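You operate a simulated robot arm through the tools that you are given. There is no shell and no other tool.

You are at the controls of a simulated robot arm. One attempt, no reset.

Task
Swap the small black stage on the black mount for the silver one and lock it.
Fine: free the orange lever first; the small plate stays under it; the new stage lies in the lower console drawer, the old one goes there; shut it.
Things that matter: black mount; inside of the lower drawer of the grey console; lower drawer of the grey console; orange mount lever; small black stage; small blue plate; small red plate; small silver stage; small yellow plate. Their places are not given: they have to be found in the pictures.

Only the result counts: the job must be done as asked and must still hold three seconds after the hand-in. Knocking over, shifting, dropping, spilling or breaking anything else fails it.

Robot
A 7-joint arm with a four-finger gripper, fixed in place. Base frame: the origin is at the foot of the arm, x ahead of it, y to its left, z up. Units: m, degrees, N and s.
With the tool pointing down near the work surface it reaches from about 0.1 to 0.8 m from the base axis. Its first joint turns from -69.0 to 172.0 degrees. Payload 3.67 kg.
The tool frame sits at the grasp point between the pads (the TCP): z along the fingers, y along the line on which they close. The tips reach 0.028 m beyond it. The gripper opens to 0.112 m. The gripper's body begins 0.073 m behind the TCP.
Orientation is that of the tool frame in the base frame, as a unit quaternion [w, x, y, z]. With the fingers straight down and closing along the base's y, the tool's x points along the base's -x, its y along +y and its z along -z.

Tools
- The arm moves only by the tool drive_tool. Its argument "steps" is a list of rows, each a list of 7 numbers: the shift along the base's x, y, z in units of 25 mm (1.0 is 25 mm), then the turn, a rotation vector about the base's x, y, z in units of 8 degrees (1.0 is 8 degrees), then the opening, from 0 (shut) to 1 (fully open). In form: [[dx, dy, dz, wx, wy, wz, jaw], ...]. A call has 1 to 20 rows; each row shifts and turns the commanded pose from where the row before left it. A call with a number of a shift or a turn outside -1 to 1 is refused whole. Each row takes 0.2 s and may step no farther than 0.05 m and 8.6 degrees from the row before; otherwise, or with a gripper value out of range, the whole call is refused. Where a pose cannot be reached the arm comes as near as it can. A force on the tool above 90 N (or 10 N above the force at the start of the call, whichever is more), or a blocked arm, ends the call early, and 0.2 s more pass. Each finger halts on what it meets, pressing with about 35 N; the grip force reading is that of the motor and also rises with nothing between the fingers. The clock runs only during rows and for 0.2 s after the last one: add rows that do not move to give the fingers time. The reply holds the time, the measured pose of the TCP, the force on the tool along the base axes, the opening and the grip force, in the units named above and with some noise, with the torque about the TCP (base axes, N m) and any sound that the robot's microphone picked up, and new pictures: "pictures" is both (left out), scene, wrist or none.
- Cameras (640 x 400 px; columns grow to the right, rows downward): "scene" is fixed at [0.2223, 0.6499, 1.2871]; the picture's right is [-0.87, -0.50, 0.00], its down [-0.24, 0.43, -0.87] and it looks along [0.43, -0.76, -0.49] (base axes); focal length 339 px, centre (320, 200). "wrist" rides on the gripper at [0.06, -0.018, -0.104] in the tool frame; the picture's right is [0.29, 0.96, 0.00], its down [-0.80, 0.24, -0.55] and it looks along [-0.53, 0.16, 0.83] (tool axes); focal length 234 px, centre (320, 200).
- raise_lower(by): slides the trunk up (or, below 0, down) by that many m; the arm rides with it, the base frame stays. It gives what a move gives, with no picture.
- pixel_to_xyz(camera, pixels): there is no depth. For up to 12 entries [column, row, z] of the newest picture of that camera ("zoom" is the newest enlarged one), the place [x, y] in the base frame at which the ray of that pixel passes the height z, good to about 0.002 m. No time passes.
- zoom(camera, box): a new picture of the part [left, top, right, bottom] of that camera's present view, enlarged. No time passes.
- close_job(): hands the job in; it is judged then, once.

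Leave the gripper open and the arm clear of the work at the hand-in unless told otherwise.

The tools are called by a JSON object that holds its "op" and its "data". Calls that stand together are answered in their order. drive_tool: Moves the arm, as the interface text tells. Its arguments: {"type":"object","properties":{"steps":{"type":"array","items":{"type":"array","items":{"type":"number"}}},"pictures":{"type":"string","enum":["both","scene","wrist","none"]}},"required":["steps"]} The other tools are called the same way: raise_lower (by) slides the trunk up or down; pixel_to_xyz (camera, pixels) gives the place at which the rays of pixels pass given heights; zoom (camera, box) takes an enlarged picture of a part of a camera's view; close_job () hands the job in.

At the start:

```text
time: 0.0
ee_pos: [0.6593, -0.1033, 0.9905]
tcp_rot: [0.0, 0.0, 1.0, 0.0]
wrist_force: [-0.4, -0.8, 0.5]
ft_torque: [0.0, -0.02, -0.01]
finger_gap: 0.112
finger_force: 0.0
trunk travel left (down, up): [-0.5, 0.34]
```

scene: 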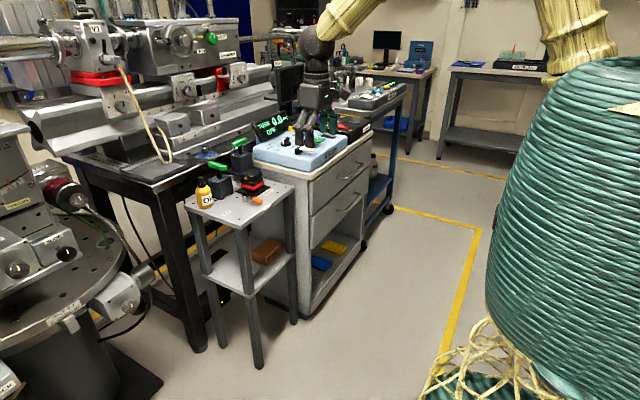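
wrist: 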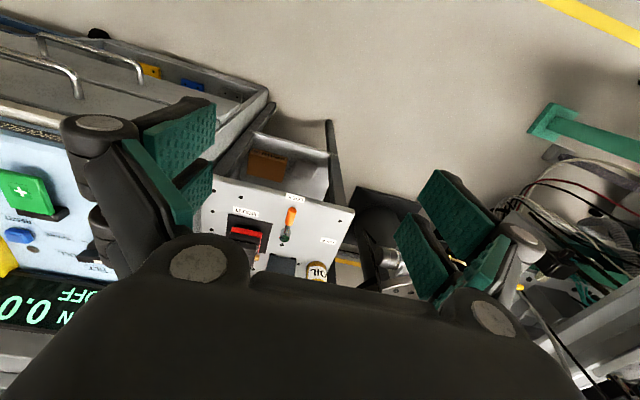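

I see a small table at about (240,200) in the scene picture. It holds a black mount with a red part and an orange lever, and the grey console stands beside it. I'll enlarge both areas to identify the parts.

{"op": "zoom", "data": {"camera": "scene", "box": [180, 130, 310, 220]}}

{"op": "zoom", "data": {"camera": "scene", "box": [240, 100, 400, 320]}}

{"op": "zoom", "data": {"camera": "wrist", "box": [180, 110, 380, 290]}}

```text
4.44 times, centred on (245, 175) of scene
```

zoom: 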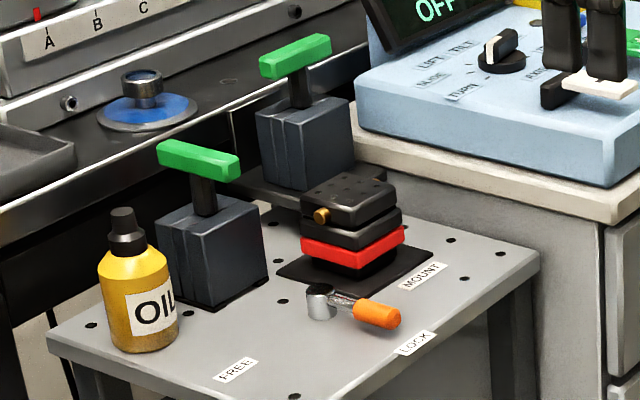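

```text
1.82 times, centred on (320, 210) of scene
```

zoom: 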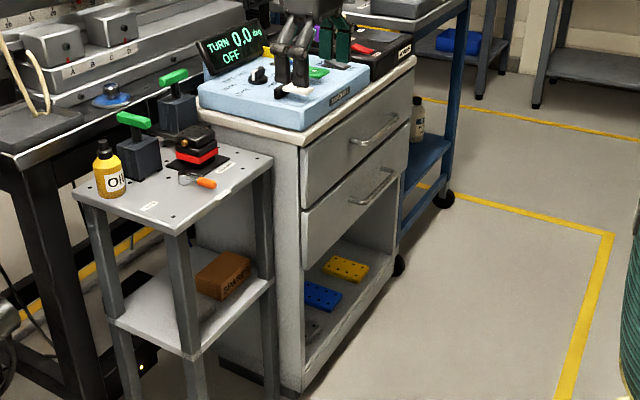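

```text
2.22 times, centred on (280, 200) of wrist
```

zoom: 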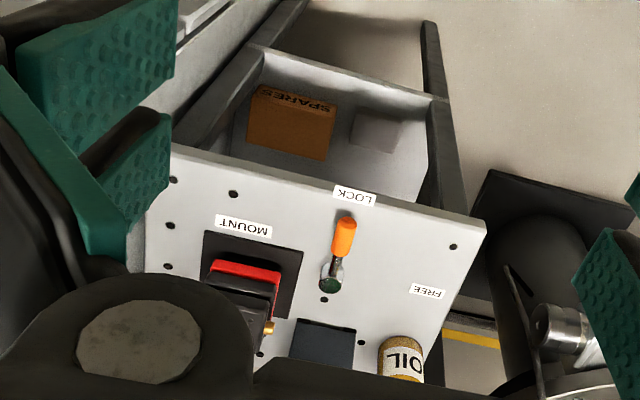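

The mount sits on the small table: a black base, a red plate, then the black stage. The orange lever points at LOCK. The console's drawers are to the right in the scene picture. I'll triangulate from both cameras to get heights, using the orange handle tip (scene 262,202 and wrist 290,218), the table corners and the label.

{"op": "pixel_to_xyz", "data": {"camera": "scene", "pixels": [[262, 201.5, 0.72], [262, 201.5, 0.76], [262, 201.5, 0.8], [294.5, 187, 0.7], [294.5, 187, 0.75], [294.5, 187, 0.8]]}}

{"op": "pixel_to_xyz", "data": {"camera": "wrist", "pixels": [[290.5, 218, 0.72], [290.5, 218, 0.76], [290.5, 218, 0.8], [214, 175, 0.7], [214, 175, 0.75], [214, 175, 0.8], [354, 210, 0.7], [354, 210, 0.75], [354, 210, 0.8]]}}

```text
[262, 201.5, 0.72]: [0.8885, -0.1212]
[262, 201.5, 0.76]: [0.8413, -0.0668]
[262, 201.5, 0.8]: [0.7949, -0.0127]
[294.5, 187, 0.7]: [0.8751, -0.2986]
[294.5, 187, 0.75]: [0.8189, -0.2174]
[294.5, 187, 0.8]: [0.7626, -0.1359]
```

```text
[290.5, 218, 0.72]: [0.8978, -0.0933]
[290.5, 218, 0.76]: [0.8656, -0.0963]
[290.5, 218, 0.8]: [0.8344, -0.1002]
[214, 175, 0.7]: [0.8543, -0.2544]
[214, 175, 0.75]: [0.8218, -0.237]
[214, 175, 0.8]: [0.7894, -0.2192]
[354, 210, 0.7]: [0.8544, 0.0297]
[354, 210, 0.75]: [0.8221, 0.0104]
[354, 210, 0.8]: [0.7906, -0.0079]
```

The table top comes out at z≈0.737, with its near edge at x≈0.83. The lever handle is near (0.87, -0.095). I'll enlarge the mount and the drawers for detail.

{"op": "zoom", "data": {"camera": "scene", "box": [234, 160, 282, 210]}}

{"op": "zoom", "data": {"camera": "scene", "box": [290, 120, 390, 290]}}

{"op": "zoom", "data": {"camera": "wrist", "box": [0, 0, 280, 180]}}

```text
8.00 times, centred on (258, 185) of scene
```

zoom: 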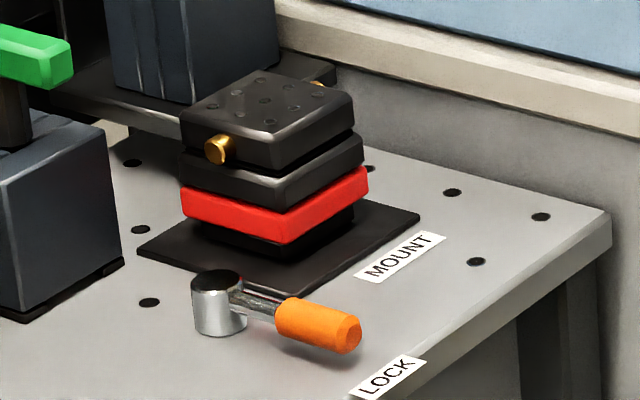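

```text
2.35 times, centred on (340, 205) of scene
```

zoom: 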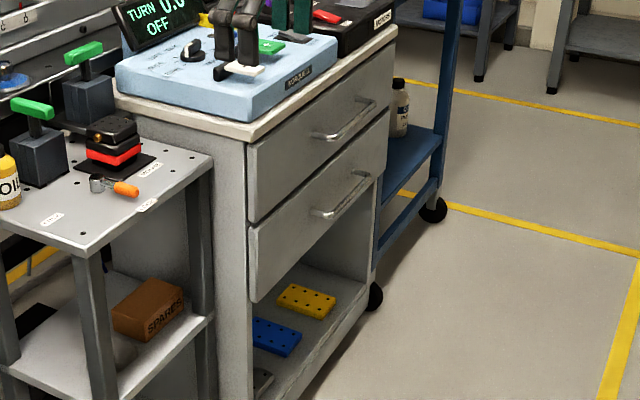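

```text
2.22 times, centred on (140, 90) of wrist
```

zoom: 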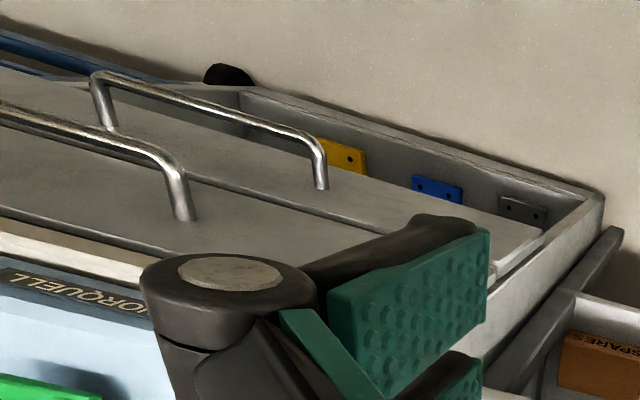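

The black stage has two slabs and sits on the red plate, with a brass knob at its side. The lower drawer's handle is at scene ~(352,205). I'll locate the base-sheet corners, lever pivot, labels, drawer face and stage by ray.

{"op": "pixel_to_xyz", "data": {"camera": "scene", "pixels": [[270.5, 186.6, 0.738], [235.1, 191.5, 0.738], [255.5, 196.3, 0.738], [245.2, 196.5, 0.76], [251.1, 173.5, 0.82], [251.1, 173.5, 0.84], [280.5, 187, 0.738], [266, 202.5, 0.738], [300, 168, 0.83], [300, 168, 0.87]]}}

{"op": "pixel_to_xyz", "data": {"camera": "wrist", "pixels": [[228.2, 214.4, 0.738], [271.9, 223.4, 0.738], [265.6, 253.2, 0.738], [285.5, 232, 0.76], [232.7, 228.4, 0.78], [262, 232.5, 0.78], [296, 199.5, 0.738], [246, 213, 0.738], [333, 243, 0.738]]}}

```text
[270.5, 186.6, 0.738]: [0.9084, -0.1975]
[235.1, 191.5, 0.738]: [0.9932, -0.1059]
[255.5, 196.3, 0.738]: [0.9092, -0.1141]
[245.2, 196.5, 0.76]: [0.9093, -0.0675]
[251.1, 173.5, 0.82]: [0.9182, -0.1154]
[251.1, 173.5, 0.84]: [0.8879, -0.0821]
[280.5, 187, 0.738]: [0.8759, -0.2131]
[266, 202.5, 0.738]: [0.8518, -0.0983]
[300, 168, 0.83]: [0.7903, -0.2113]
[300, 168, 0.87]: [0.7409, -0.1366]
```

```text
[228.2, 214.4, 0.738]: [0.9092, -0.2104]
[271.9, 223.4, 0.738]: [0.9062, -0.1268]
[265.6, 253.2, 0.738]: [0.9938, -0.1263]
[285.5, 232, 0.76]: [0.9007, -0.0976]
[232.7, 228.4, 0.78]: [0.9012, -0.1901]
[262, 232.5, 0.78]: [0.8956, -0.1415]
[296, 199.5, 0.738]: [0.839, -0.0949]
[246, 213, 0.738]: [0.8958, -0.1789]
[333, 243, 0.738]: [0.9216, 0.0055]
```

The mount's centre is around (0.955, -0.165), about 0.97 m out, so it will need a tilted tool. Next I'll zoom on the drawer handles and console edges for triangulation.

{"op": "zoom", "data": {"camera": "scene", "box": [300, 140, 380, 220]}}

{"op": "zoom", "data": {"camera": "wrist", "box": [0, 20, 160, 120]}}

```text
5.00 times, centred on (340, 180) of scene
```

zoom: 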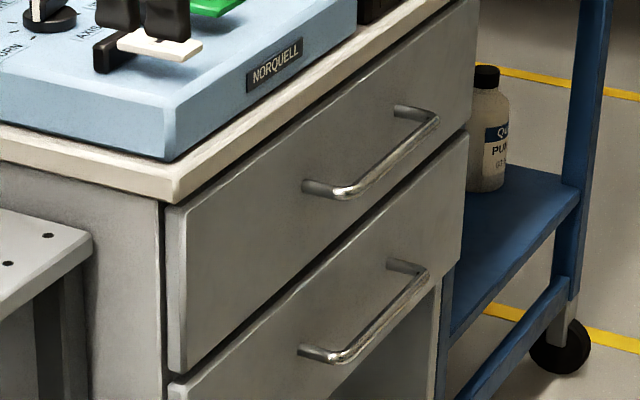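

```text
4.00 times, centred on (80, 70) of wrist
```

zoom: 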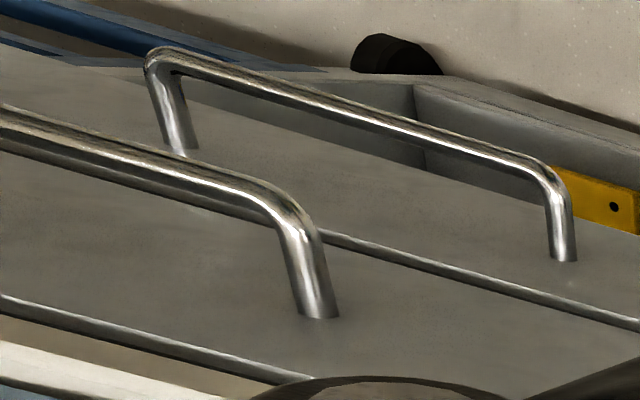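

The lower handle's outer corners are at scene (343.6,211.6) and (361.4,193.6), and at wrist (139.5,65.5) and (39.5,34.5). I'll cast those rays at several heights.

{"op": "pixel_to_xyz", "data": {"camera": "scene", "pixels": [[343.6, 211.6, 0.55], [343.6, 211.6, 0.65], [361.4, 193.6, 0.55], [361.4, 193.6, 0.65], [336.6, 209.6, 0.55], [336.6, 209.6, 0.65], [354, 192.6, 0.55], [354, 192.6, 0.65]]}}

{"op": "pixel_to_xyz", "data": {"camera": "wrist", "pixels": [[139.5, 65.5, 0.55], [139.5, 65.5, 0.65], [39.5, 34.5, 0.55], [39.5, 34.5, 0.65], [141.3, 84.5, 0.55], [141.3, 84.5, 0.65], [45.5, 57.5, 0.55], [45.5, 57.5, 0.65]]}}

```text
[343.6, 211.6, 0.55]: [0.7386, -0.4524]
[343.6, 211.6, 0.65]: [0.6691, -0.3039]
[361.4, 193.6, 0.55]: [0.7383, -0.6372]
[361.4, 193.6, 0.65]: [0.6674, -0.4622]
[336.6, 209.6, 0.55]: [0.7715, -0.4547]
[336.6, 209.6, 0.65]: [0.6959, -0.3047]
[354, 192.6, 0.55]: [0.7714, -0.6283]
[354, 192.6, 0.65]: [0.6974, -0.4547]
```

```text
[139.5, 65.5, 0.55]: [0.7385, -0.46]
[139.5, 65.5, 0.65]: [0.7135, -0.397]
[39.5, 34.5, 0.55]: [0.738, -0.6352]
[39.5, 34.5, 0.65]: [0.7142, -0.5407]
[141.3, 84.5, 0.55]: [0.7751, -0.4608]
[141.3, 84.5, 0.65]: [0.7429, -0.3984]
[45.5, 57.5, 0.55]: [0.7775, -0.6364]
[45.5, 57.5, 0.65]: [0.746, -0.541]
```

The lower drawer handle bar is at z≈0.55, x≈0.738, y from -0.455 to -0.636, and the drawer face is at x≈0.773. So the drawer pulls out toward -x. I'll now test forward reach at the present height, above everything on the table, while watching the pictures.

{"op": "drive_tool", "data": {"steps": [[1, 0, 0, 0, 0, 0, 1], [1, 0, 0, 0, 0, 0, 1], [1, 0, 0, 0, 0, 0, 1], [1, 0, 0, 0, 0, 0, 1], [1, 0, 0, 0, 0, 0, 1], [1, 0, 0, 0, 0, 0, 1], [0, 0, 0, 0, 0, 0, 1]]}}

```text
time: 1.6
ee_pos: [0.8097, -0.101, 0.9905]
tcp_rot: [0.0, 0.0, 1.0, 0.0]
wrist_force: [1.1, 0.5, -0.5]
ft_torque: [-0.01, 0.0, 0.03]
finger_gap: 0.1118
finger_force: 0.0
trunk travel left (down, up): [-0.5, 0.34]
```

scene: 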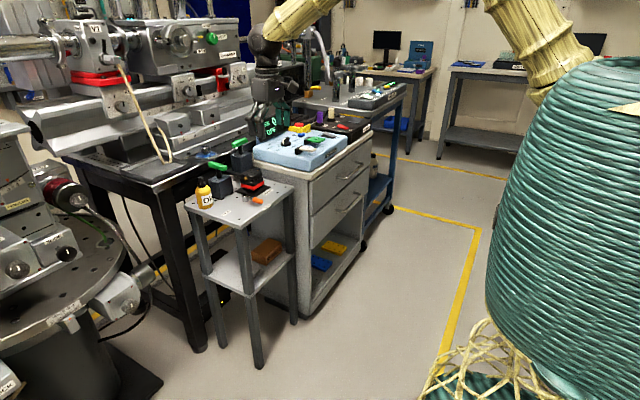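
wrist: 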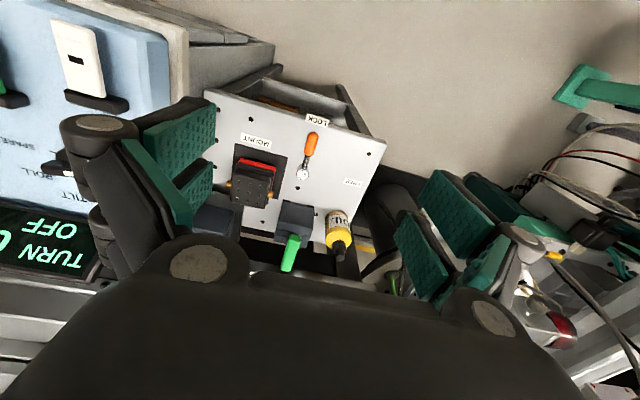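

It reached x=0.81 easily. I'll keep moving forward to find the limit. The wrist view now shows the stage at (253,182), and both brass knobs are visible.

{"op": "drive_tool", "data": {"steps": [[1, 0, 0, 0, 0, 0, 1], [1, 0, 0, 0, 0, 0, 1], [1, 0, 0, 0, 0, 0, 1], [1, 0, 0, 0, 0, 0, 1], [1, 0, 0, 0, 0, 0, 1], [0, 0, 0, 0, 0, 0, 1]]}}

{"op": "zoom", "data": {"camera": "wrist", "box": [200, 80, 400, 260]}}

```text
time: 3.0
ee_pos: [0.9347, -0.1039, 0.9924]
tcp_rot: [0.0, 0.0, 1.0, -0.001]
wrist_force: [-0.1, -0.1, -1.0]
ft_torque: [0.0, 0.02, 0.01]
finger_gap: 0.1119
finger_force: 0.0
trunk travel left (down, up): [-0.5, 0.34]
```

scene: 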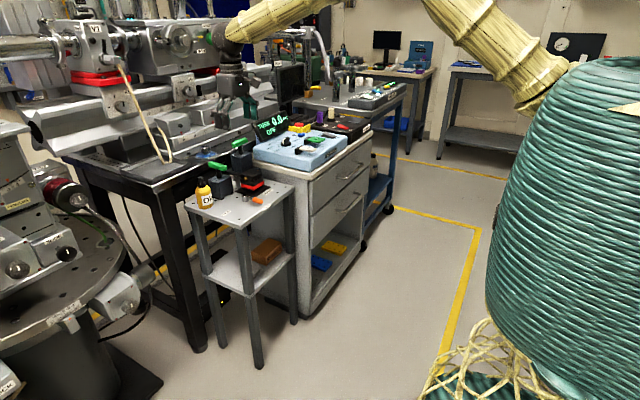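
wrist: 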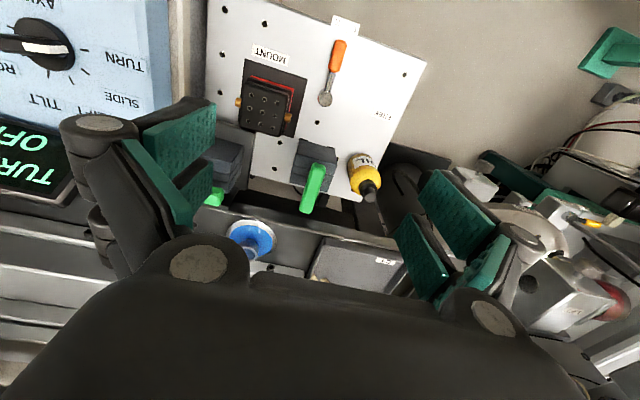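

```text
2.22 times, centred on (300, 170) of wrist
```

zoom: 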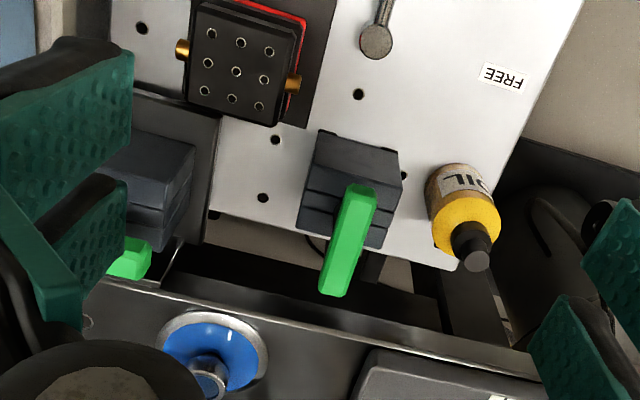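

Tool-down reach is at least x=0.935 at this trunk height, so lowering the trunk should give the same reach at stage height. I'll zoom in on the lever and stage from above.

{"op": "zoom", "data": {"camera": "wrist", "box": [220, 20, 380, 140]}}

{"op": "zoom", "data": {"camera": "scene", "box": [180, 130, 310, 220]}}

```text
3.33 times, centred on (300, 80) of wrist
```

zoom: 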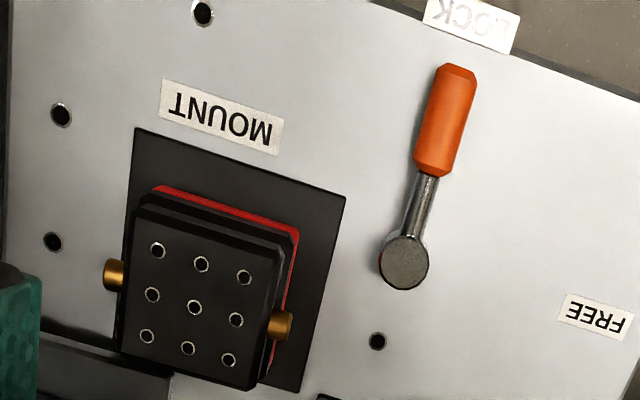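

```text
4.44 times, centred on (245, 175) of scene
```

zoom: 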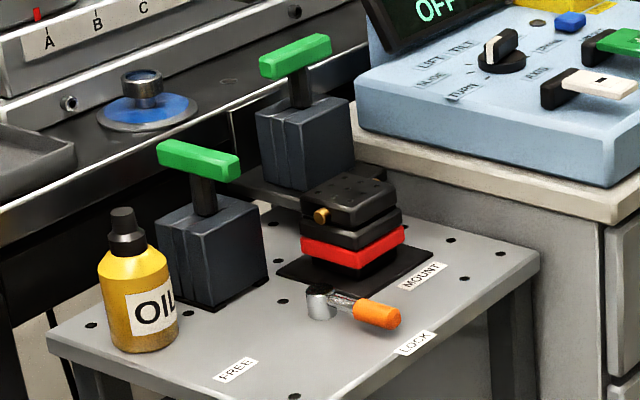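

I'll cast rays through the lever pivot top, the handle tip, and the corners of the stage top and base sheet in this new wrist view, with matching points in the scene view.

{"op": "pixel_to_xyz", "data": {"camera": "wrist", "pixels": [[325.2, 98.6, 0.76], [342, 40.4, 0.755], [334.2, 72.5, 0.755], [246, 84.5, 0.8], [288.9, 92, 0.8], [240, 126.5, 0.8], [279, 137, 0.8], [245, 58.4, 0.735], [307.8, 79.1, 0.735], [294, 137, 0.735], [345.6, 26.6, 0.735], [383.2, 114.5, 0.735]]}}

{"op": "pixel_to_xyz", "data": {"camera": "scene", "pixels": [[245, 194.7, 0.76], [245, 194.7, 0.75], [240.5, 174, 0.8], [251.5, 178.5, 0.8], [262.1, 172.9, 0.8], [249.9, 168.8, 0.8], [220.2, 199.8, 0.735], [212, 197, 0.735], [233, 192, 0.735]]}}

```text
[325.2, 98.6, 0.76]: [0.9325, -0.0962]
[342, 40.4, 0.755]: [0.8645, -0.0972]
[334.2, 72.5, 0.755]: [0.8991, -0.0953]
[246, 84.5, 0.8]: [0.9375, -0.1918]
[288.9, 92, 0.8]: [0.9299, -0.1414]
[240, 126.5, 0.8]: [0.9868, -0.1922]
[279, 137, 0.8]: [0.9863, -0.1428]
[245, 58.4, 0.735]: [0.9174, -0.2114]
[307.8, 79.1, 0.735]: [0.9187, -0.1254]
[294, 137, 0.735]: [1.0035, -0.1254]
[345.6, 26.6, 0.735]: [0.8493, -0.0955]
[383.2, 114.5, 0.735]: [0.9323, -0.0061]
```

```text
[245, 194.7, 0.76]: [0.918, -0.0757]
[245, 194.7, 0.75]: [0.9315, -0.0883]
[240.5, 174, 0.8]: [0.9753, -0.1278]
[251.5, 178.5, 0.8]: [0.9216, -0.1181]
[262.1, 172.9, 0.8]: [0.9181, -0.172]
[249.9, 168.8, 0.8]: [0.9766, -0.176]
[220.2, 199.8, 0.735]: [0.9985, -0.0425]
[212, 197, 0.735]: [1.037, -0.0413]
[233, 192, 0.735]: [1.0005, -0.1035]
```

Combining the three views, the table top is z≈0.728 and the mount centre is about (0.962,-0.168). The stage top is z≈0.787 and about 51 mm square. The lever pivot is about (0.934,-0.096), and its handle points along -x to x≈0.865. FREE lies 90° away, toward +y.

Next I'll back off to (0.876,-0.125), close the fingers, and then lower the trunk.

{"op": "drive_tool", "data": {"steps": [[-0.8, -0.2, 0, 0, 0, 0, 0.5], [-0.8, -0.2, 0, 0, 0, 0, 0], [-0.75, -0.4, 0, 0, 0, 0, 0], [0, 0, 0, 0, 0, 0, 0], [0, 0, 0, 0, 0, 0, 0]], "pictures": "none"}}

{"op": "raise_lower", "data": {"by": -0.17}}

{"op": "drive_tool", "data": {"steps": [[0, 0, 0, 0, 0, 0, 0]]}}

```text
time: 4.2
ee_pos: [0.8767, -0.1222, 0.9896]
tcp_rot: [0.0, 0.0, 1.0, 0.001]
wrist_force: [1.3, -0.2, 0.3]
ft_torque: [0.02, -0.01, -0.01]
finger_gap: 0.0
finger_force: 35.7
trunk travel left (down, up): [-0.5, 0.34]
```

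```text
time: 6.1
ee_pos: [0.8751, -0.1214, 0.8203]
tcp_rot: [0.0, 0.0, 1.0, 0.0]
wrist_force: [0.5, 1.2, -0.2]
ft_torque: [0.0, 0.03, -0.03]
finger_gap: 0.0
finger_force: 35.3
trunk travel left (down, up): [-0.33, 0.51]
```

```text
time: 6.5
ee_pos: [0.877, -0.123, 0.8197]
tcp_rot: [0.0, 0.001, 1.0, 0.0]
wrist_force: [-0.3, 0.2, -0.8]
ft_torque: [-0.03, -0.01, -0.02]
finger_gap: 0.0
finger_force: 35.7
trunk travel left (down, up): [-0.33, 0.51]
```

scene: 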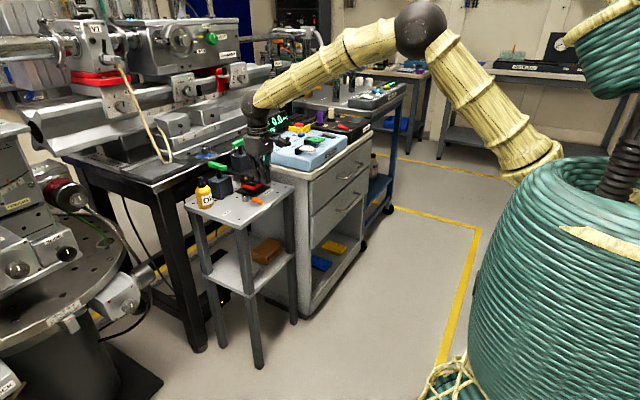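
wrist: 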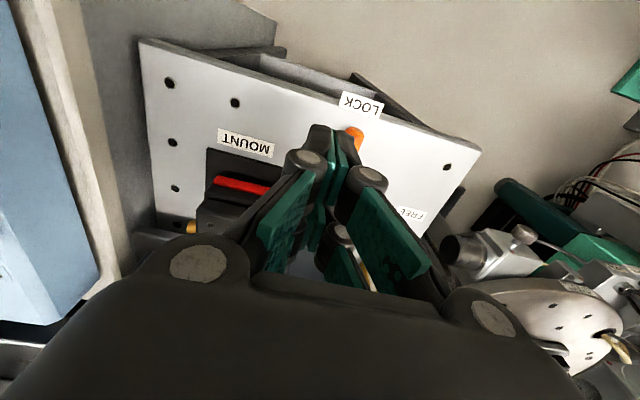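

The trunk is lowered and the TCP is at z=0.82, with the fingers just -y of the handle. I'll zoom both views to check clearance before descending.

{"op": "zoom", "data": {"camera": "scene", "box": [220, 150, 290, 220]}}

{"op": "zoom", "data": {"camera": "wrist", "box": [260, 80, 420, 200]}}

```text
5.71 times, centred on (255, 185) of scene
```

zoom: 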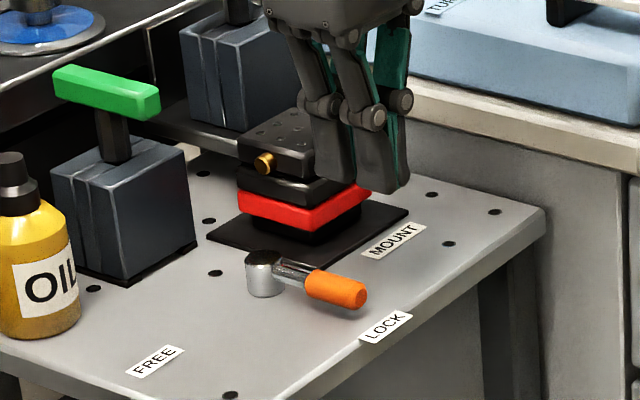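

```text
3.33 times, centred on (340, 140) of wrist
```

zoom: 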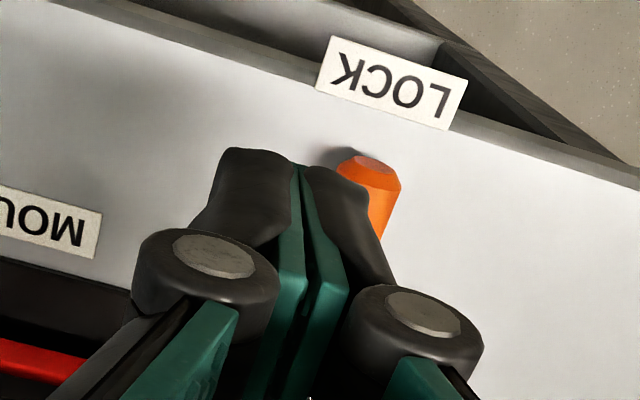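

The fingers hang just -y of the orange handle, which is centred near z≈0.742 (scene zoom 335,290). I'll shift to y≈-0.130 and descend until the tips are about 8 mm above the table.

{"op": "drive_tool", "data": {"steps": [[0, -0.3, 0, 0, 0, 0, 0], [0, 0, -0.8, 0, 0, 0, 0], [0, 0, -0.8, 0, 0, 0, 0], [0, 0, -0.6, 0, 0, 0, 0], [0, 0, 0, 0, 0, 0, 0]]}}

{"op": "zoom", "data": {"camera": "scene", "box": [220, 150, 290, 220]}}

{"op": "zoom", "data": {"camera": "wrist", "box": [260, 80, 420, 200]}}

```text
time: 7.7
ee_pos: [0.8758, -0.1308, 0.7672]
tcp_rot: [0.0, 0.001, 1.0, 0.0]
wrist_force: [-0.6, 0.5, -0.6]
ft_torque: [-0.01, -0.02, -0.04]
finger_gap: 0.0001
finger_force: 34.9
trunk travel left (down, up): [-0.33, 0.51]
```

scene: 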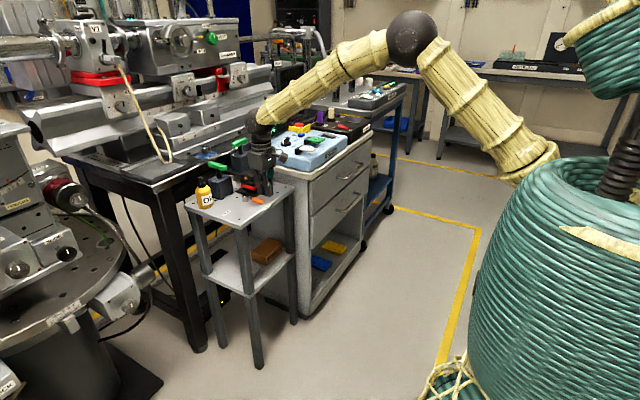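
wrist: 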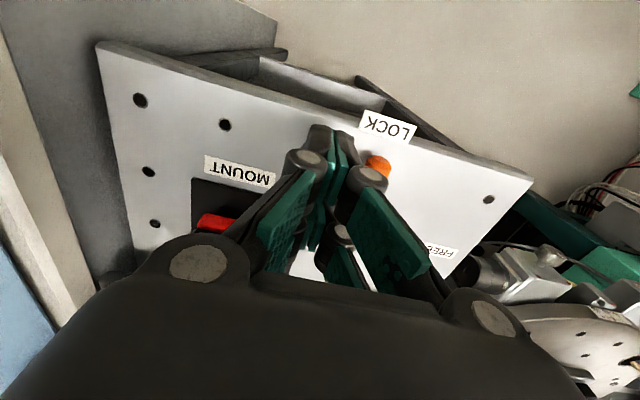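

```text
5.71 times, centred on (255, 185) of scene
```

zoom: 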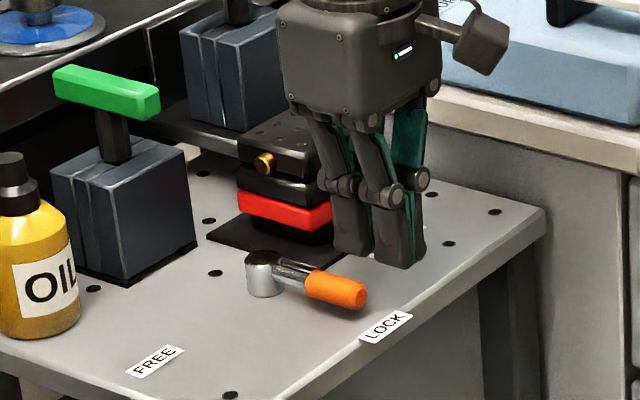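

```text
3.33 times, centred on (340, 140) of wrist
```

zoom: 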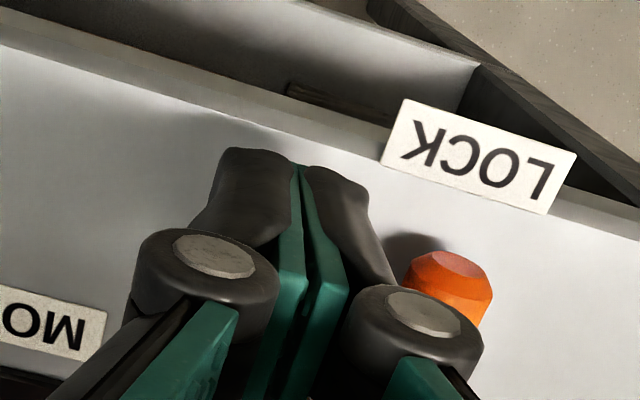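

The handle is just to the right of the fingers in the wrist zoom at (450,290), and there is clear space at the tips. I'll drop 3 mm and push the handle toward +y along an arc about the pivot, first to about 45°, watching the force.

{"op": "drive_tool", "data": {"steps": [[0.16, 0.3, -0.12, 0, 0, 0, 0], [0.16, 0.39, 0, 0, 0, 0, 0], [-0.11, 0.54, 0, 0, 0, 0, 0], [0.03, 0.55, 0, 0, 0, 0, 0], [0.17, 0.53, 0, 0, 0, 0, 0], [0, 0, 0, 0, 0, 0, 0]]}}

{"op": "zoom", "data": {"camera": "scene", "box": [220, 150, 290, 220]}}

{"op": "zoom", "data": {"camera": "wrist", "box": [260, 80, 420, 200]}}

```text
time: 9.1
ee_pos: [0.8861, -0.0718, 0.7637]
tcp_rot: [0.0, 0.0, 1.0, 0.0]
wrist_force: [0.1, -0.2, -0.4]
ft_torque: [0.01, -0.02, -0.02]
finger_gap: 0.0001
finger_force: 34.9
trunk travel left (down, up): [-0.33, 0.51]
```

scene: 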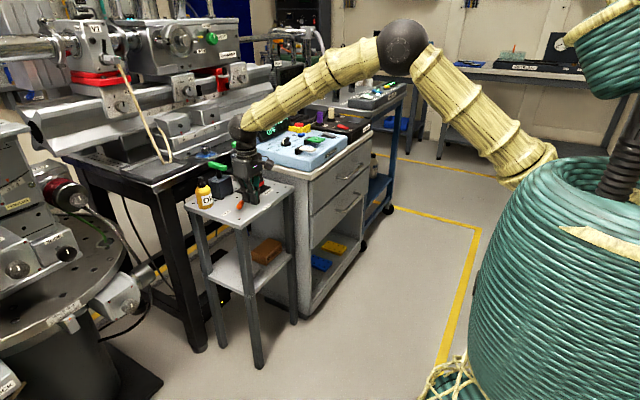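
wrist: 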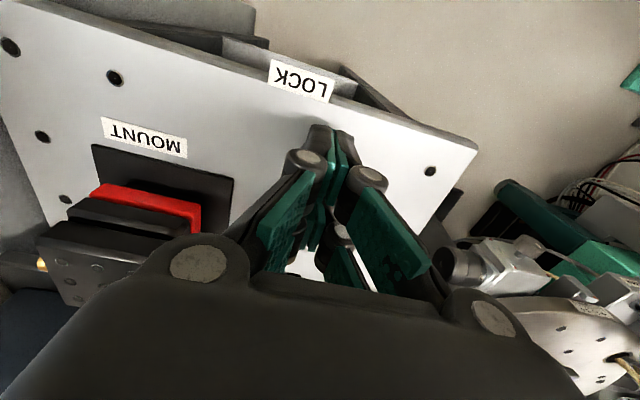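

```text
5.71 times, centred on (255, 185) of scene
```

zoom: 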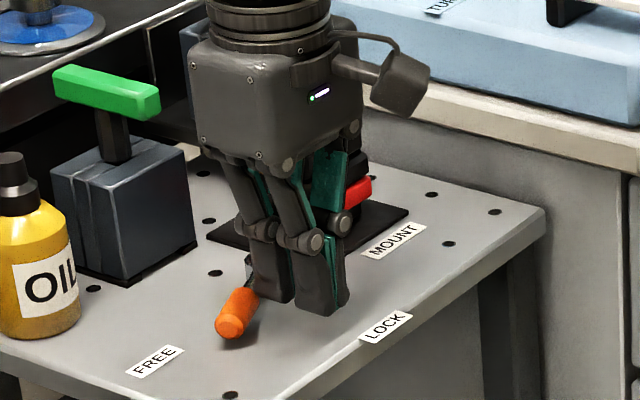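

```text
3.33 times, centred on (340, 140) of wrist
```

zoom: 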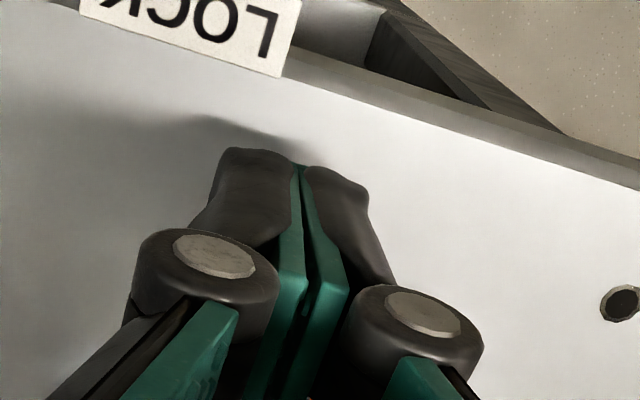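

The lever is turning freely and its handle is now at scene zoom (237,312). I'll continue the arc toward FREE.

{"op": "drive_tool", "data": {"steps": [[0.3, 0.46, 0, 0, 0, 0, 0], [0.42, 0.37, 0, 0, 0, 0, 0], [0.49, 0.25, 0, 0, 0, 0, 0], [0, 0, 0, 0, 0, 0, 0]]}}

{"op": "zoom", "data": {"camera": "scene", "box": [220, 150, 290, 220]}}

```text
time: 9.9
ee_pos: [0.9032, -0.0488, 0.7629]
tcp_rot: [-0.012, 0.001, 1.0, -0.003]
wrist_force: [-58.0, -19.9, 16.2]
ft_torque: [-0.67, 1.04, -0.67]
finger_gap: 0.0
finger_force: 35.4
trunk travel left (down, up): [-0.33, 0.51]
stopped in row 4: the force on the tool passed its limit at 109 N (the readings are from after the stop); the commanded pose is now the measured one
```

scene: 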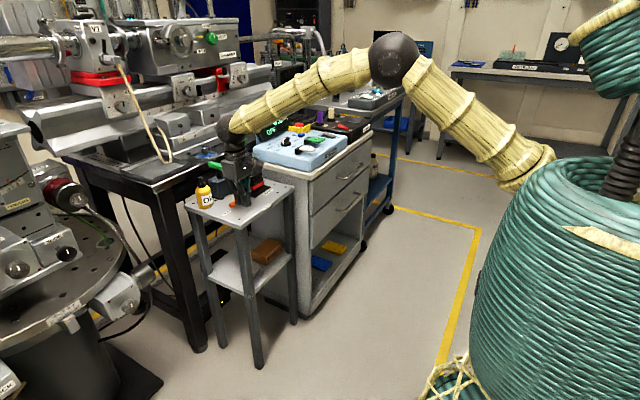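
wrist: 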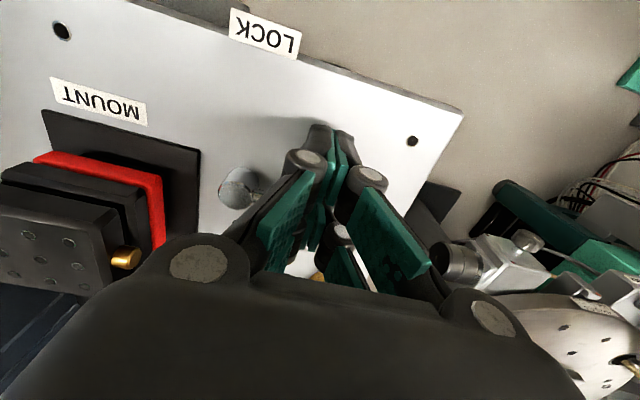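

```text
5.71 times, centred on (255, 185) of scene
```

zoom: 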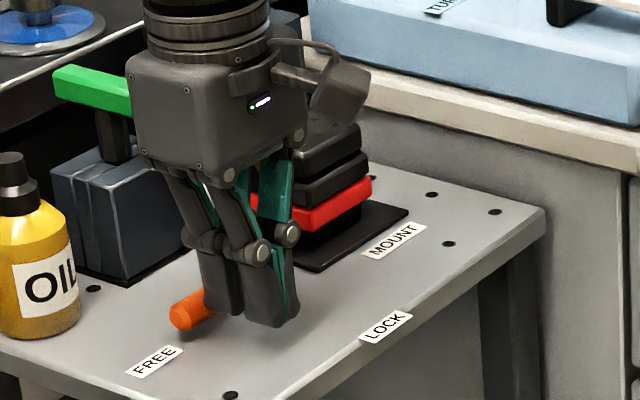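

The force spiked at the lever's hard stop, with the handle now pointing at FREE. I'll back off -x to release the load and rise clear to look.

{"op": "drive_tool", "data": {"steps": [[-0.6, -0.1, 0, 0, 0, 0, 0], [-0.4, -0.1, 0.3, 0, 0, 0, 0], [0, 0, 1, 0, 0, 0, 0], [0, 0, 1, 0, 0, 0, 0], [0, 0, 1, 0, 0, 0, 0], [0, 0, 0, 0, 0, 0, 0]]}}

{"op": "zoom", "data": {"camera": "scene", "box": [220, 150, 290, 220]}}

{"op": "zoom", "data": {"camera": "wrist", "box": [160, 80, 400, 260]}}

```text
time: 11.3
ee_pos: [0.885, -0.0534, 0.8377]
tcp_rot: [-0.012, 0.001, 1.0, -0.002]
wrist_force: [0.2, -0.4, -0.3]
ft_torque: [0.0, 0.03, -0.02]
finger_gap: 0.0001
finger_force: 35.7
trunk travel left (down, up): [-0.33, 0.51]
```

scene: 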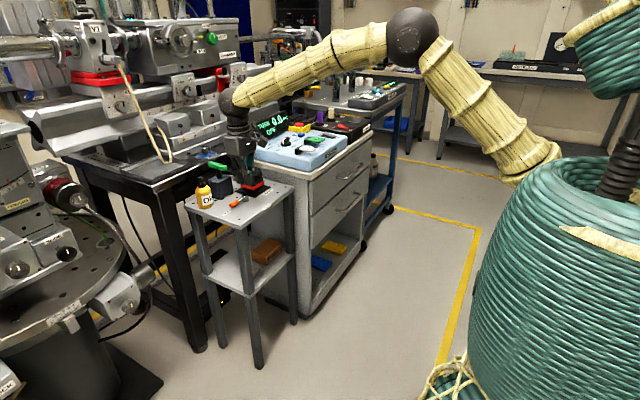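
wrist: 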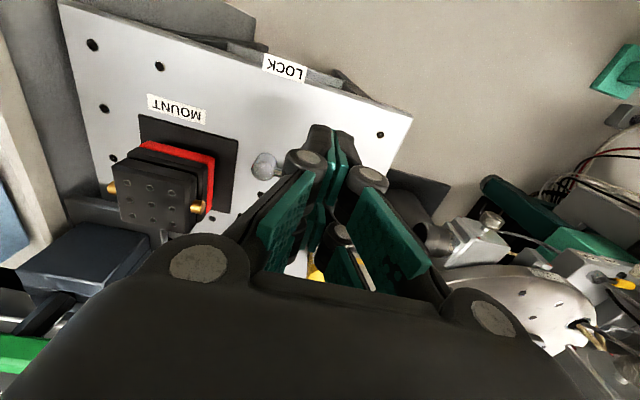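

```text
5.71 times, centred on (255, 185) of scene
```

zoom: 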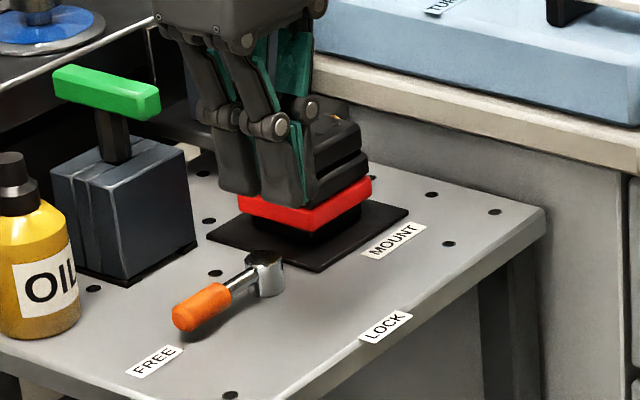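

```text
2.22 times, centred on (280, 170) of wrist
```

zoom: 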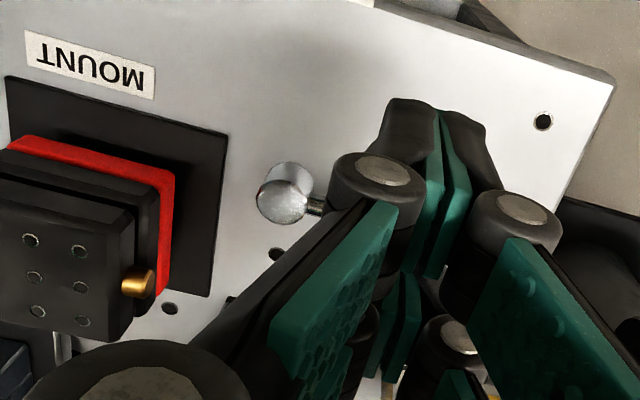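

The lever now points at FREE and the table has not moved (its corner is still at zoom (545,215)). Next comes the drawer. I'll back away to open space in front of the console while yawing the tool by -90°, so the fingers close along x.

{"op": "drive_tool", "data": {"steps": [[-1, 0, 0.3, 0, -0.17, 0, 0], [-1, -0.5, 0.3, 0, 0, -1, 0], [-1, -1, 0.3, 0, 0, -1, 0], [-1, -1, 0, 0, 0, -1, 0], [-1, -1, 0, 0, 0, -1, 0], [-1, -1, 0, 0, 0, -1, 0], [-1, -1, 0, 0, 0, -1, 0], [-1, -1, 0, 0, 0, -1, 0], [-1, -1, 0, 0, 0, -1, 0], [-1, -1, 0, 0, 0, -1, 0], [-1, -1, 0, 0, 0, -1, 0.3], [-1, -1, 0, 0, 0, -1, 0.5], [-1, -1, 0, 0, 0, -0.25, 0.5], [-1, -1, 0, 0, 0, 0, 0.5], [0, -1, 0, 0, 0, 0, 0.5], [0, -1, 0, 0, 0, 0, 0.5], [0, -1, 0, 0, 0, 0, 0.5], [0, 0, 0, 0, 0, 0, 0.5]]}}

```text
time: 15.1
ee_pos: [0.5347, -0.4401, 0.8602]
tcp_rot: [-0.001, 0.708, 0.707, -0.003]
wrist_force: [-0.2, 0.0, 0.8]
ft_torque: [0.0, 0.0, 0.01]
finger_gap: 0.056
finger_force: 0.1
trunk travel left (down, up): [-0.33, 0.51]
```

scene: 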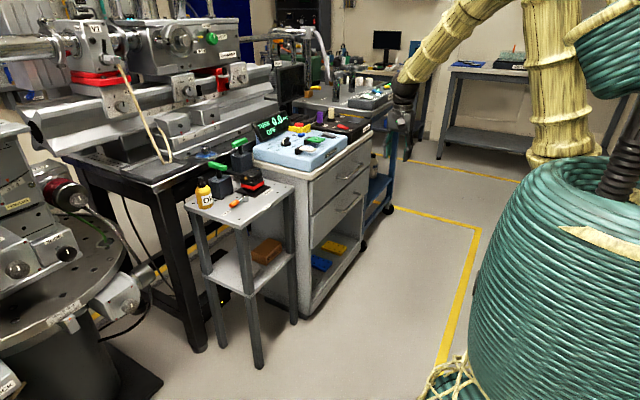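
wrist: 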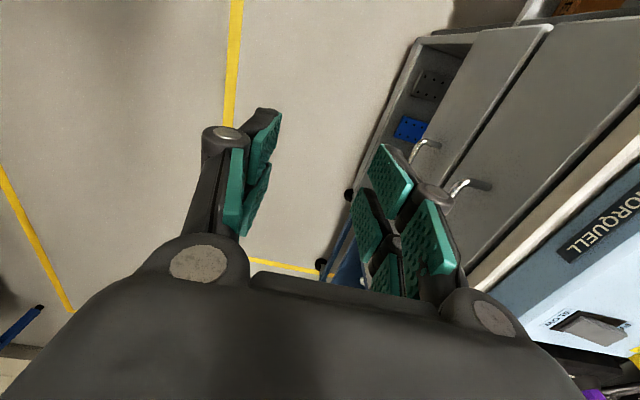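

The tool is yawed and in open space in front of the console. I'll pitch it forward 90° so it points along +x with the fingers closing vertically, ready to take the horizontal handle bar.

{"op": "drive_tool", "data": {"steps": [[0, 0, 0, 0, -1, 0, 0.5], [0, 0, 0, 0, -1, 0, 0.5], [0, 0, 0, 0, -1, 0, 0.5], [0, 0, 0, 0, -1, 0, 0.5], [0, 0, 0, 0, -1, 0, 0.5], [0, 0, 0, 0, -1, 0, 0.5], [0, 0, 0, 0, -1, 0, 0.5], [0, 0, 0, 0, -1, 0, 0.5], [0, 0, 0, 0, -1, 0, 0.5], [0, 0, 0, 0, -1, 0, 0.5], [0, 0, 0, 0, -1, 0, 0.5], [0, 0, 0, 0, -0.25, 0, 0.5], [0, 0, 0, 0, 0, 0, 0.5]]}}

```text
time: 17.9
ee_pos: [0.5773, -0.4756, 0.8743]
tcp_rot: [0.499, 0.502, 0.5, 0.5]
wrist_force: [-0.2, 0.2, 0.5]
ft_torque: [0.03, 0.02, 0.0]
finger_gap: 0.056
finger_force: 0.1
out of reach, approached as far as the arm can: row 7, 8, 9, 10, 11
trunk travel left (down, up): [-0.33, 0.51]
```

scene: 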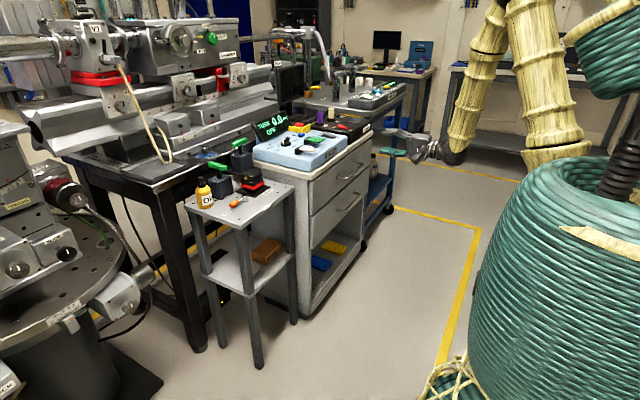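
wrist: 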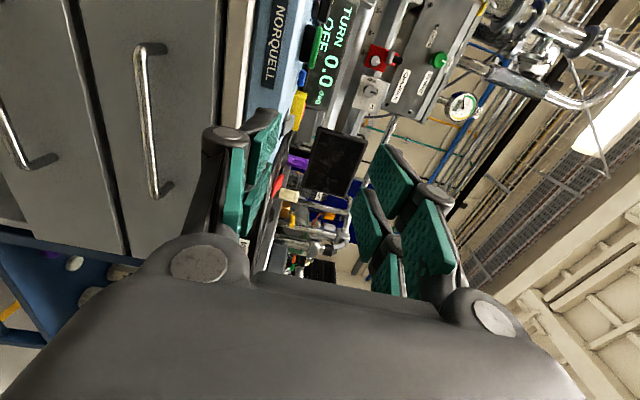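

The tool is horizontal now at (0.577,-0.476,0.874), though a few rows were out of reach on the way. I'll lower the arm in front of the drawers, keeping the tips at x≈0.605 clear of the handles at x≈0.738, down toward z≈0.55.

{"op": "drive_tool", "data": {"steps": [[0.2, 0, -1, 0, 0, 0, 0.5], [0.2, 0, -1, 0, 0, 0, 0.5], [0, 0, -1, 0, 0, 0, 0.5], [0, 0, -1, 0, 0, 0, 0.5], [0, 0, -1, 0, 0, 0, 0.5], [0, 0, -1, 0, 0, 0, 0.5], [0, 0, -1, 0, 0, 0, 0.5], [0, 0, 0, 0, 0, 0, 0.5]]}}

```text
time: 19.7
ee_pos: [0.584, -0.4737, 0.6985]
tcp_rot: [0.498, 0.502, 0.5, 0.499]
wrist_force: [-0.4, 0.4, 0.0]
ft_torque: [0.0, -0.01, 0.0]
finger_gap: 0.0561
finger_force: 0.1
trunk travel left (down, up): [-0.33, 0.51]
```

scene: 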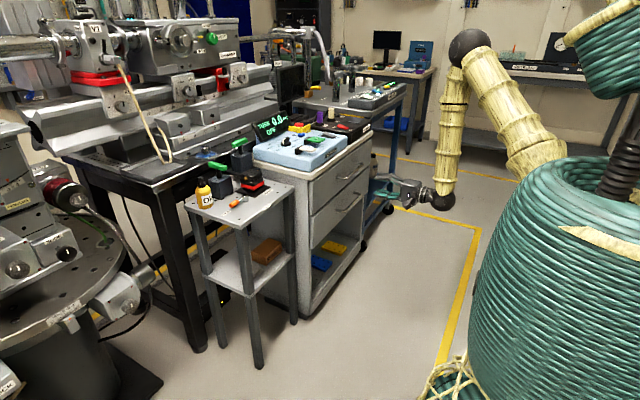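
wrist: 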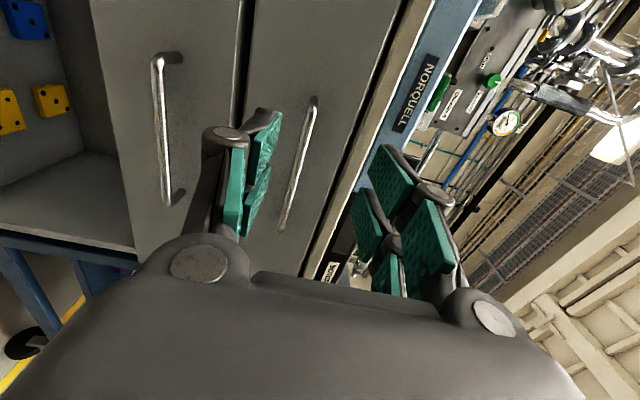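

That was all within reach. The lower handle is now at wrist (165,130). I'll continue down to the handle height of z≈0.55.

{"op": "drive_tool", "data": {"steps": [[0, 0, -1, 0, 0, 0, 0.5], [0, 0, -1, 0, 0, 0, 0.5], [0, 0, -1, 0, 0, 0, 0.5], [0, 0, -1, 0, 0, 0, 0.5], [0, 0, -1, 0, 0, 0, 0.5], [0, 0, -0.95, 0, 0, 0, 0.5], [0, 0, 0, 0, 0, 0, 0.5]]}}

{"op": "zoom", "data": {"camera": "wrist", "box": [200, 40, 460, 220]}}

{"op": "zoom", "data": {"camera": "scene", "box": [300, 120, 440, 260]}}

```text
time: 21.3
ee_pos: [0.585, -0.4745, 0.548]
tcp_rot: [0.498, 0.502, 0.501, 0.499]
wrist_force: [-0.8, -0.7, 0.0]
ft_torque: [0.02, 0.02, 0.01]
finger_gap: 0.0562
finger_force: 0.1
trunk travel left (down, up): [-0.33, 0.51]
```

scene: 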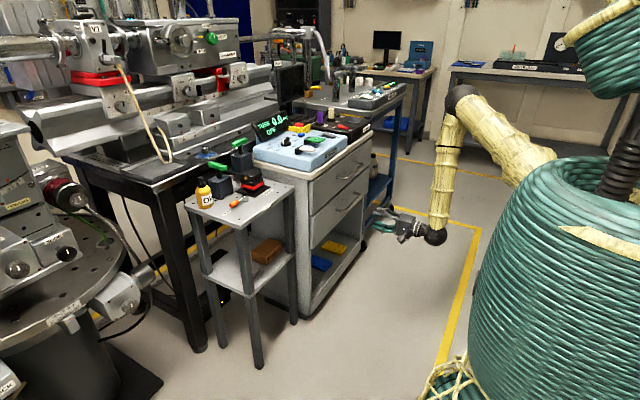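
wrist: 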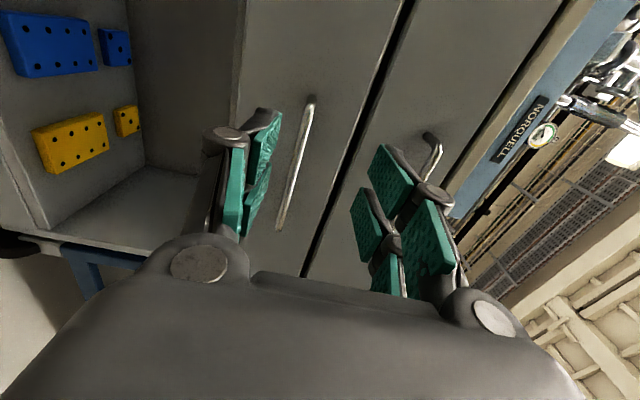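

```text
2.22 times, centred on (330, 130) of wrist
```

zoom: 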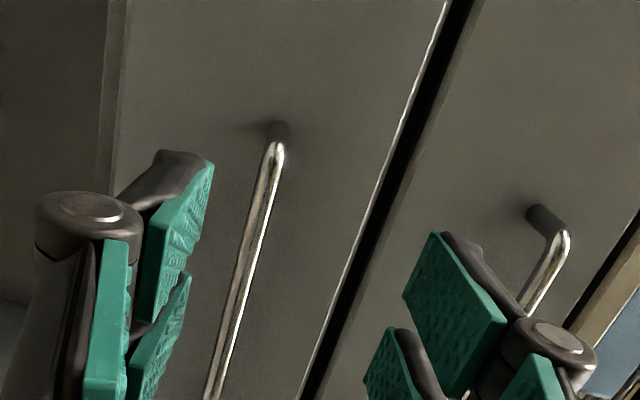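

```text
2.86 times, centred on (370, 190) of scene
```

zoom: 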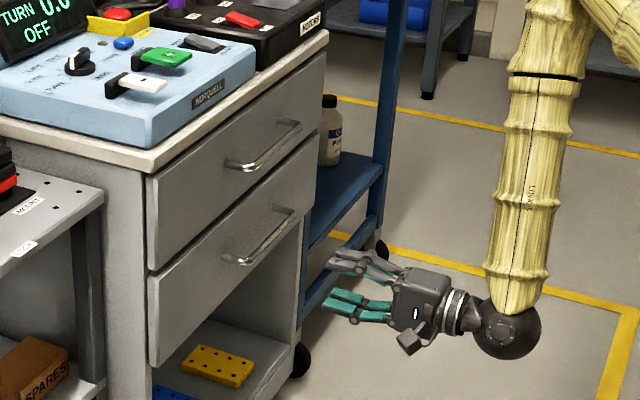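

The bar appears slightly below the tool axis, at about z≈0.538, and the tool is near the bar's +y end. I'll shift to y≈-0.51 and z≈0.541, then approach to x≈0.69 and look.

{"op": "drive_tool", "data": {"steps": [[0.5, -0.7, -0.28, 0, 0, 0, 0.5], [1, -0.7, 0, 0, 0, 0, 0.5], [1, 0, 0, 0, 0, 0, 0.5], [1, 0, 0, 0, 0, 0, 0.5], [0.7, 0, 0, 0, 0, 0, 0.5], [0, 0, 0, 0, 0, 0, 0.5]]}}

{"op": "zoom", "data": {"camera": "wrist", "box": [200, 60, 460, 240]}}

{"op": "zoom", "data": {"camera": "scene", "box": [310, 160, 410, 240]}}

```text
time: 22.7
ee_pos: [0.6913, -0.5091, 0.5424]
tcp_rot: [0.499, 0.503, 0.5, 0.499]
wrist_force: [0.2, 0.1, 0.3]
ft_torque: [0.01, -0.01, -0.01]
finger_gap: 0.056
finger_force: 0.0
trunk travel left (down, up): [-0.33, 0.51]
```

scene: 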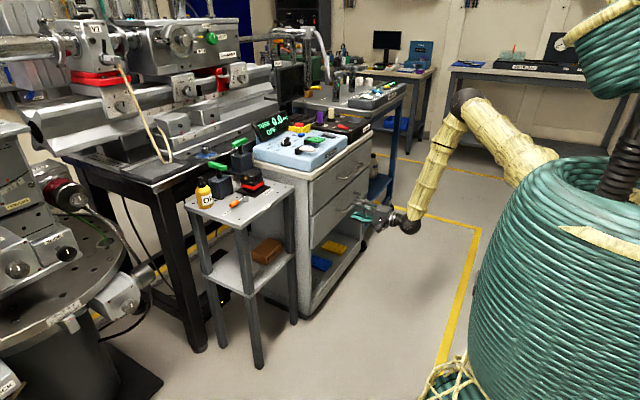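
wrist: 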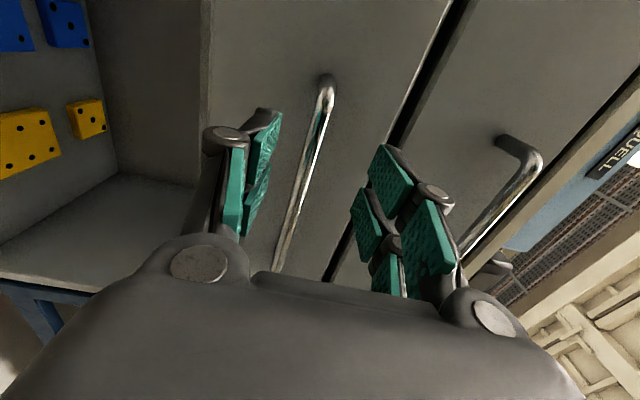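

```text
2.22 times, centred on (330, 150) of wrist
```

zoom: 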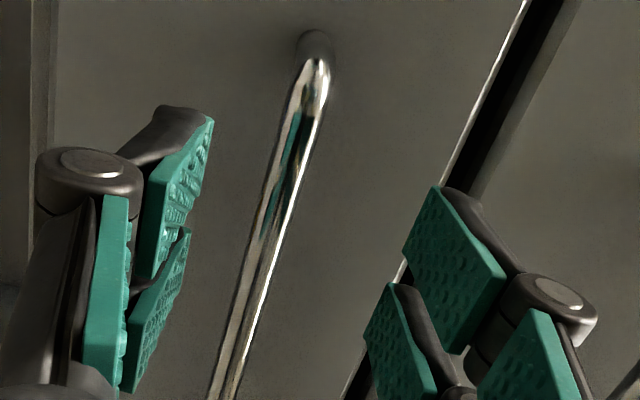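

```text
5.00 times, centred on (360, 200) of scene
```

zoom: 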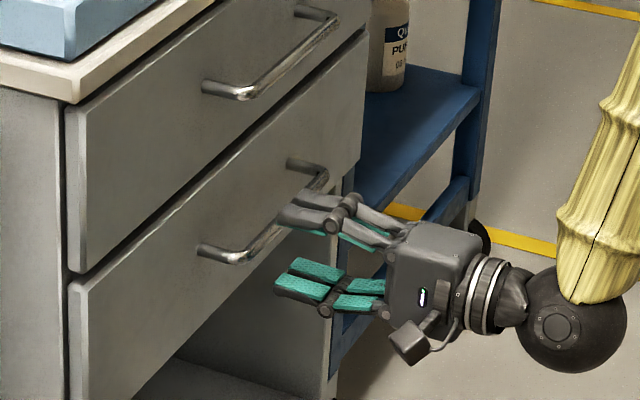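

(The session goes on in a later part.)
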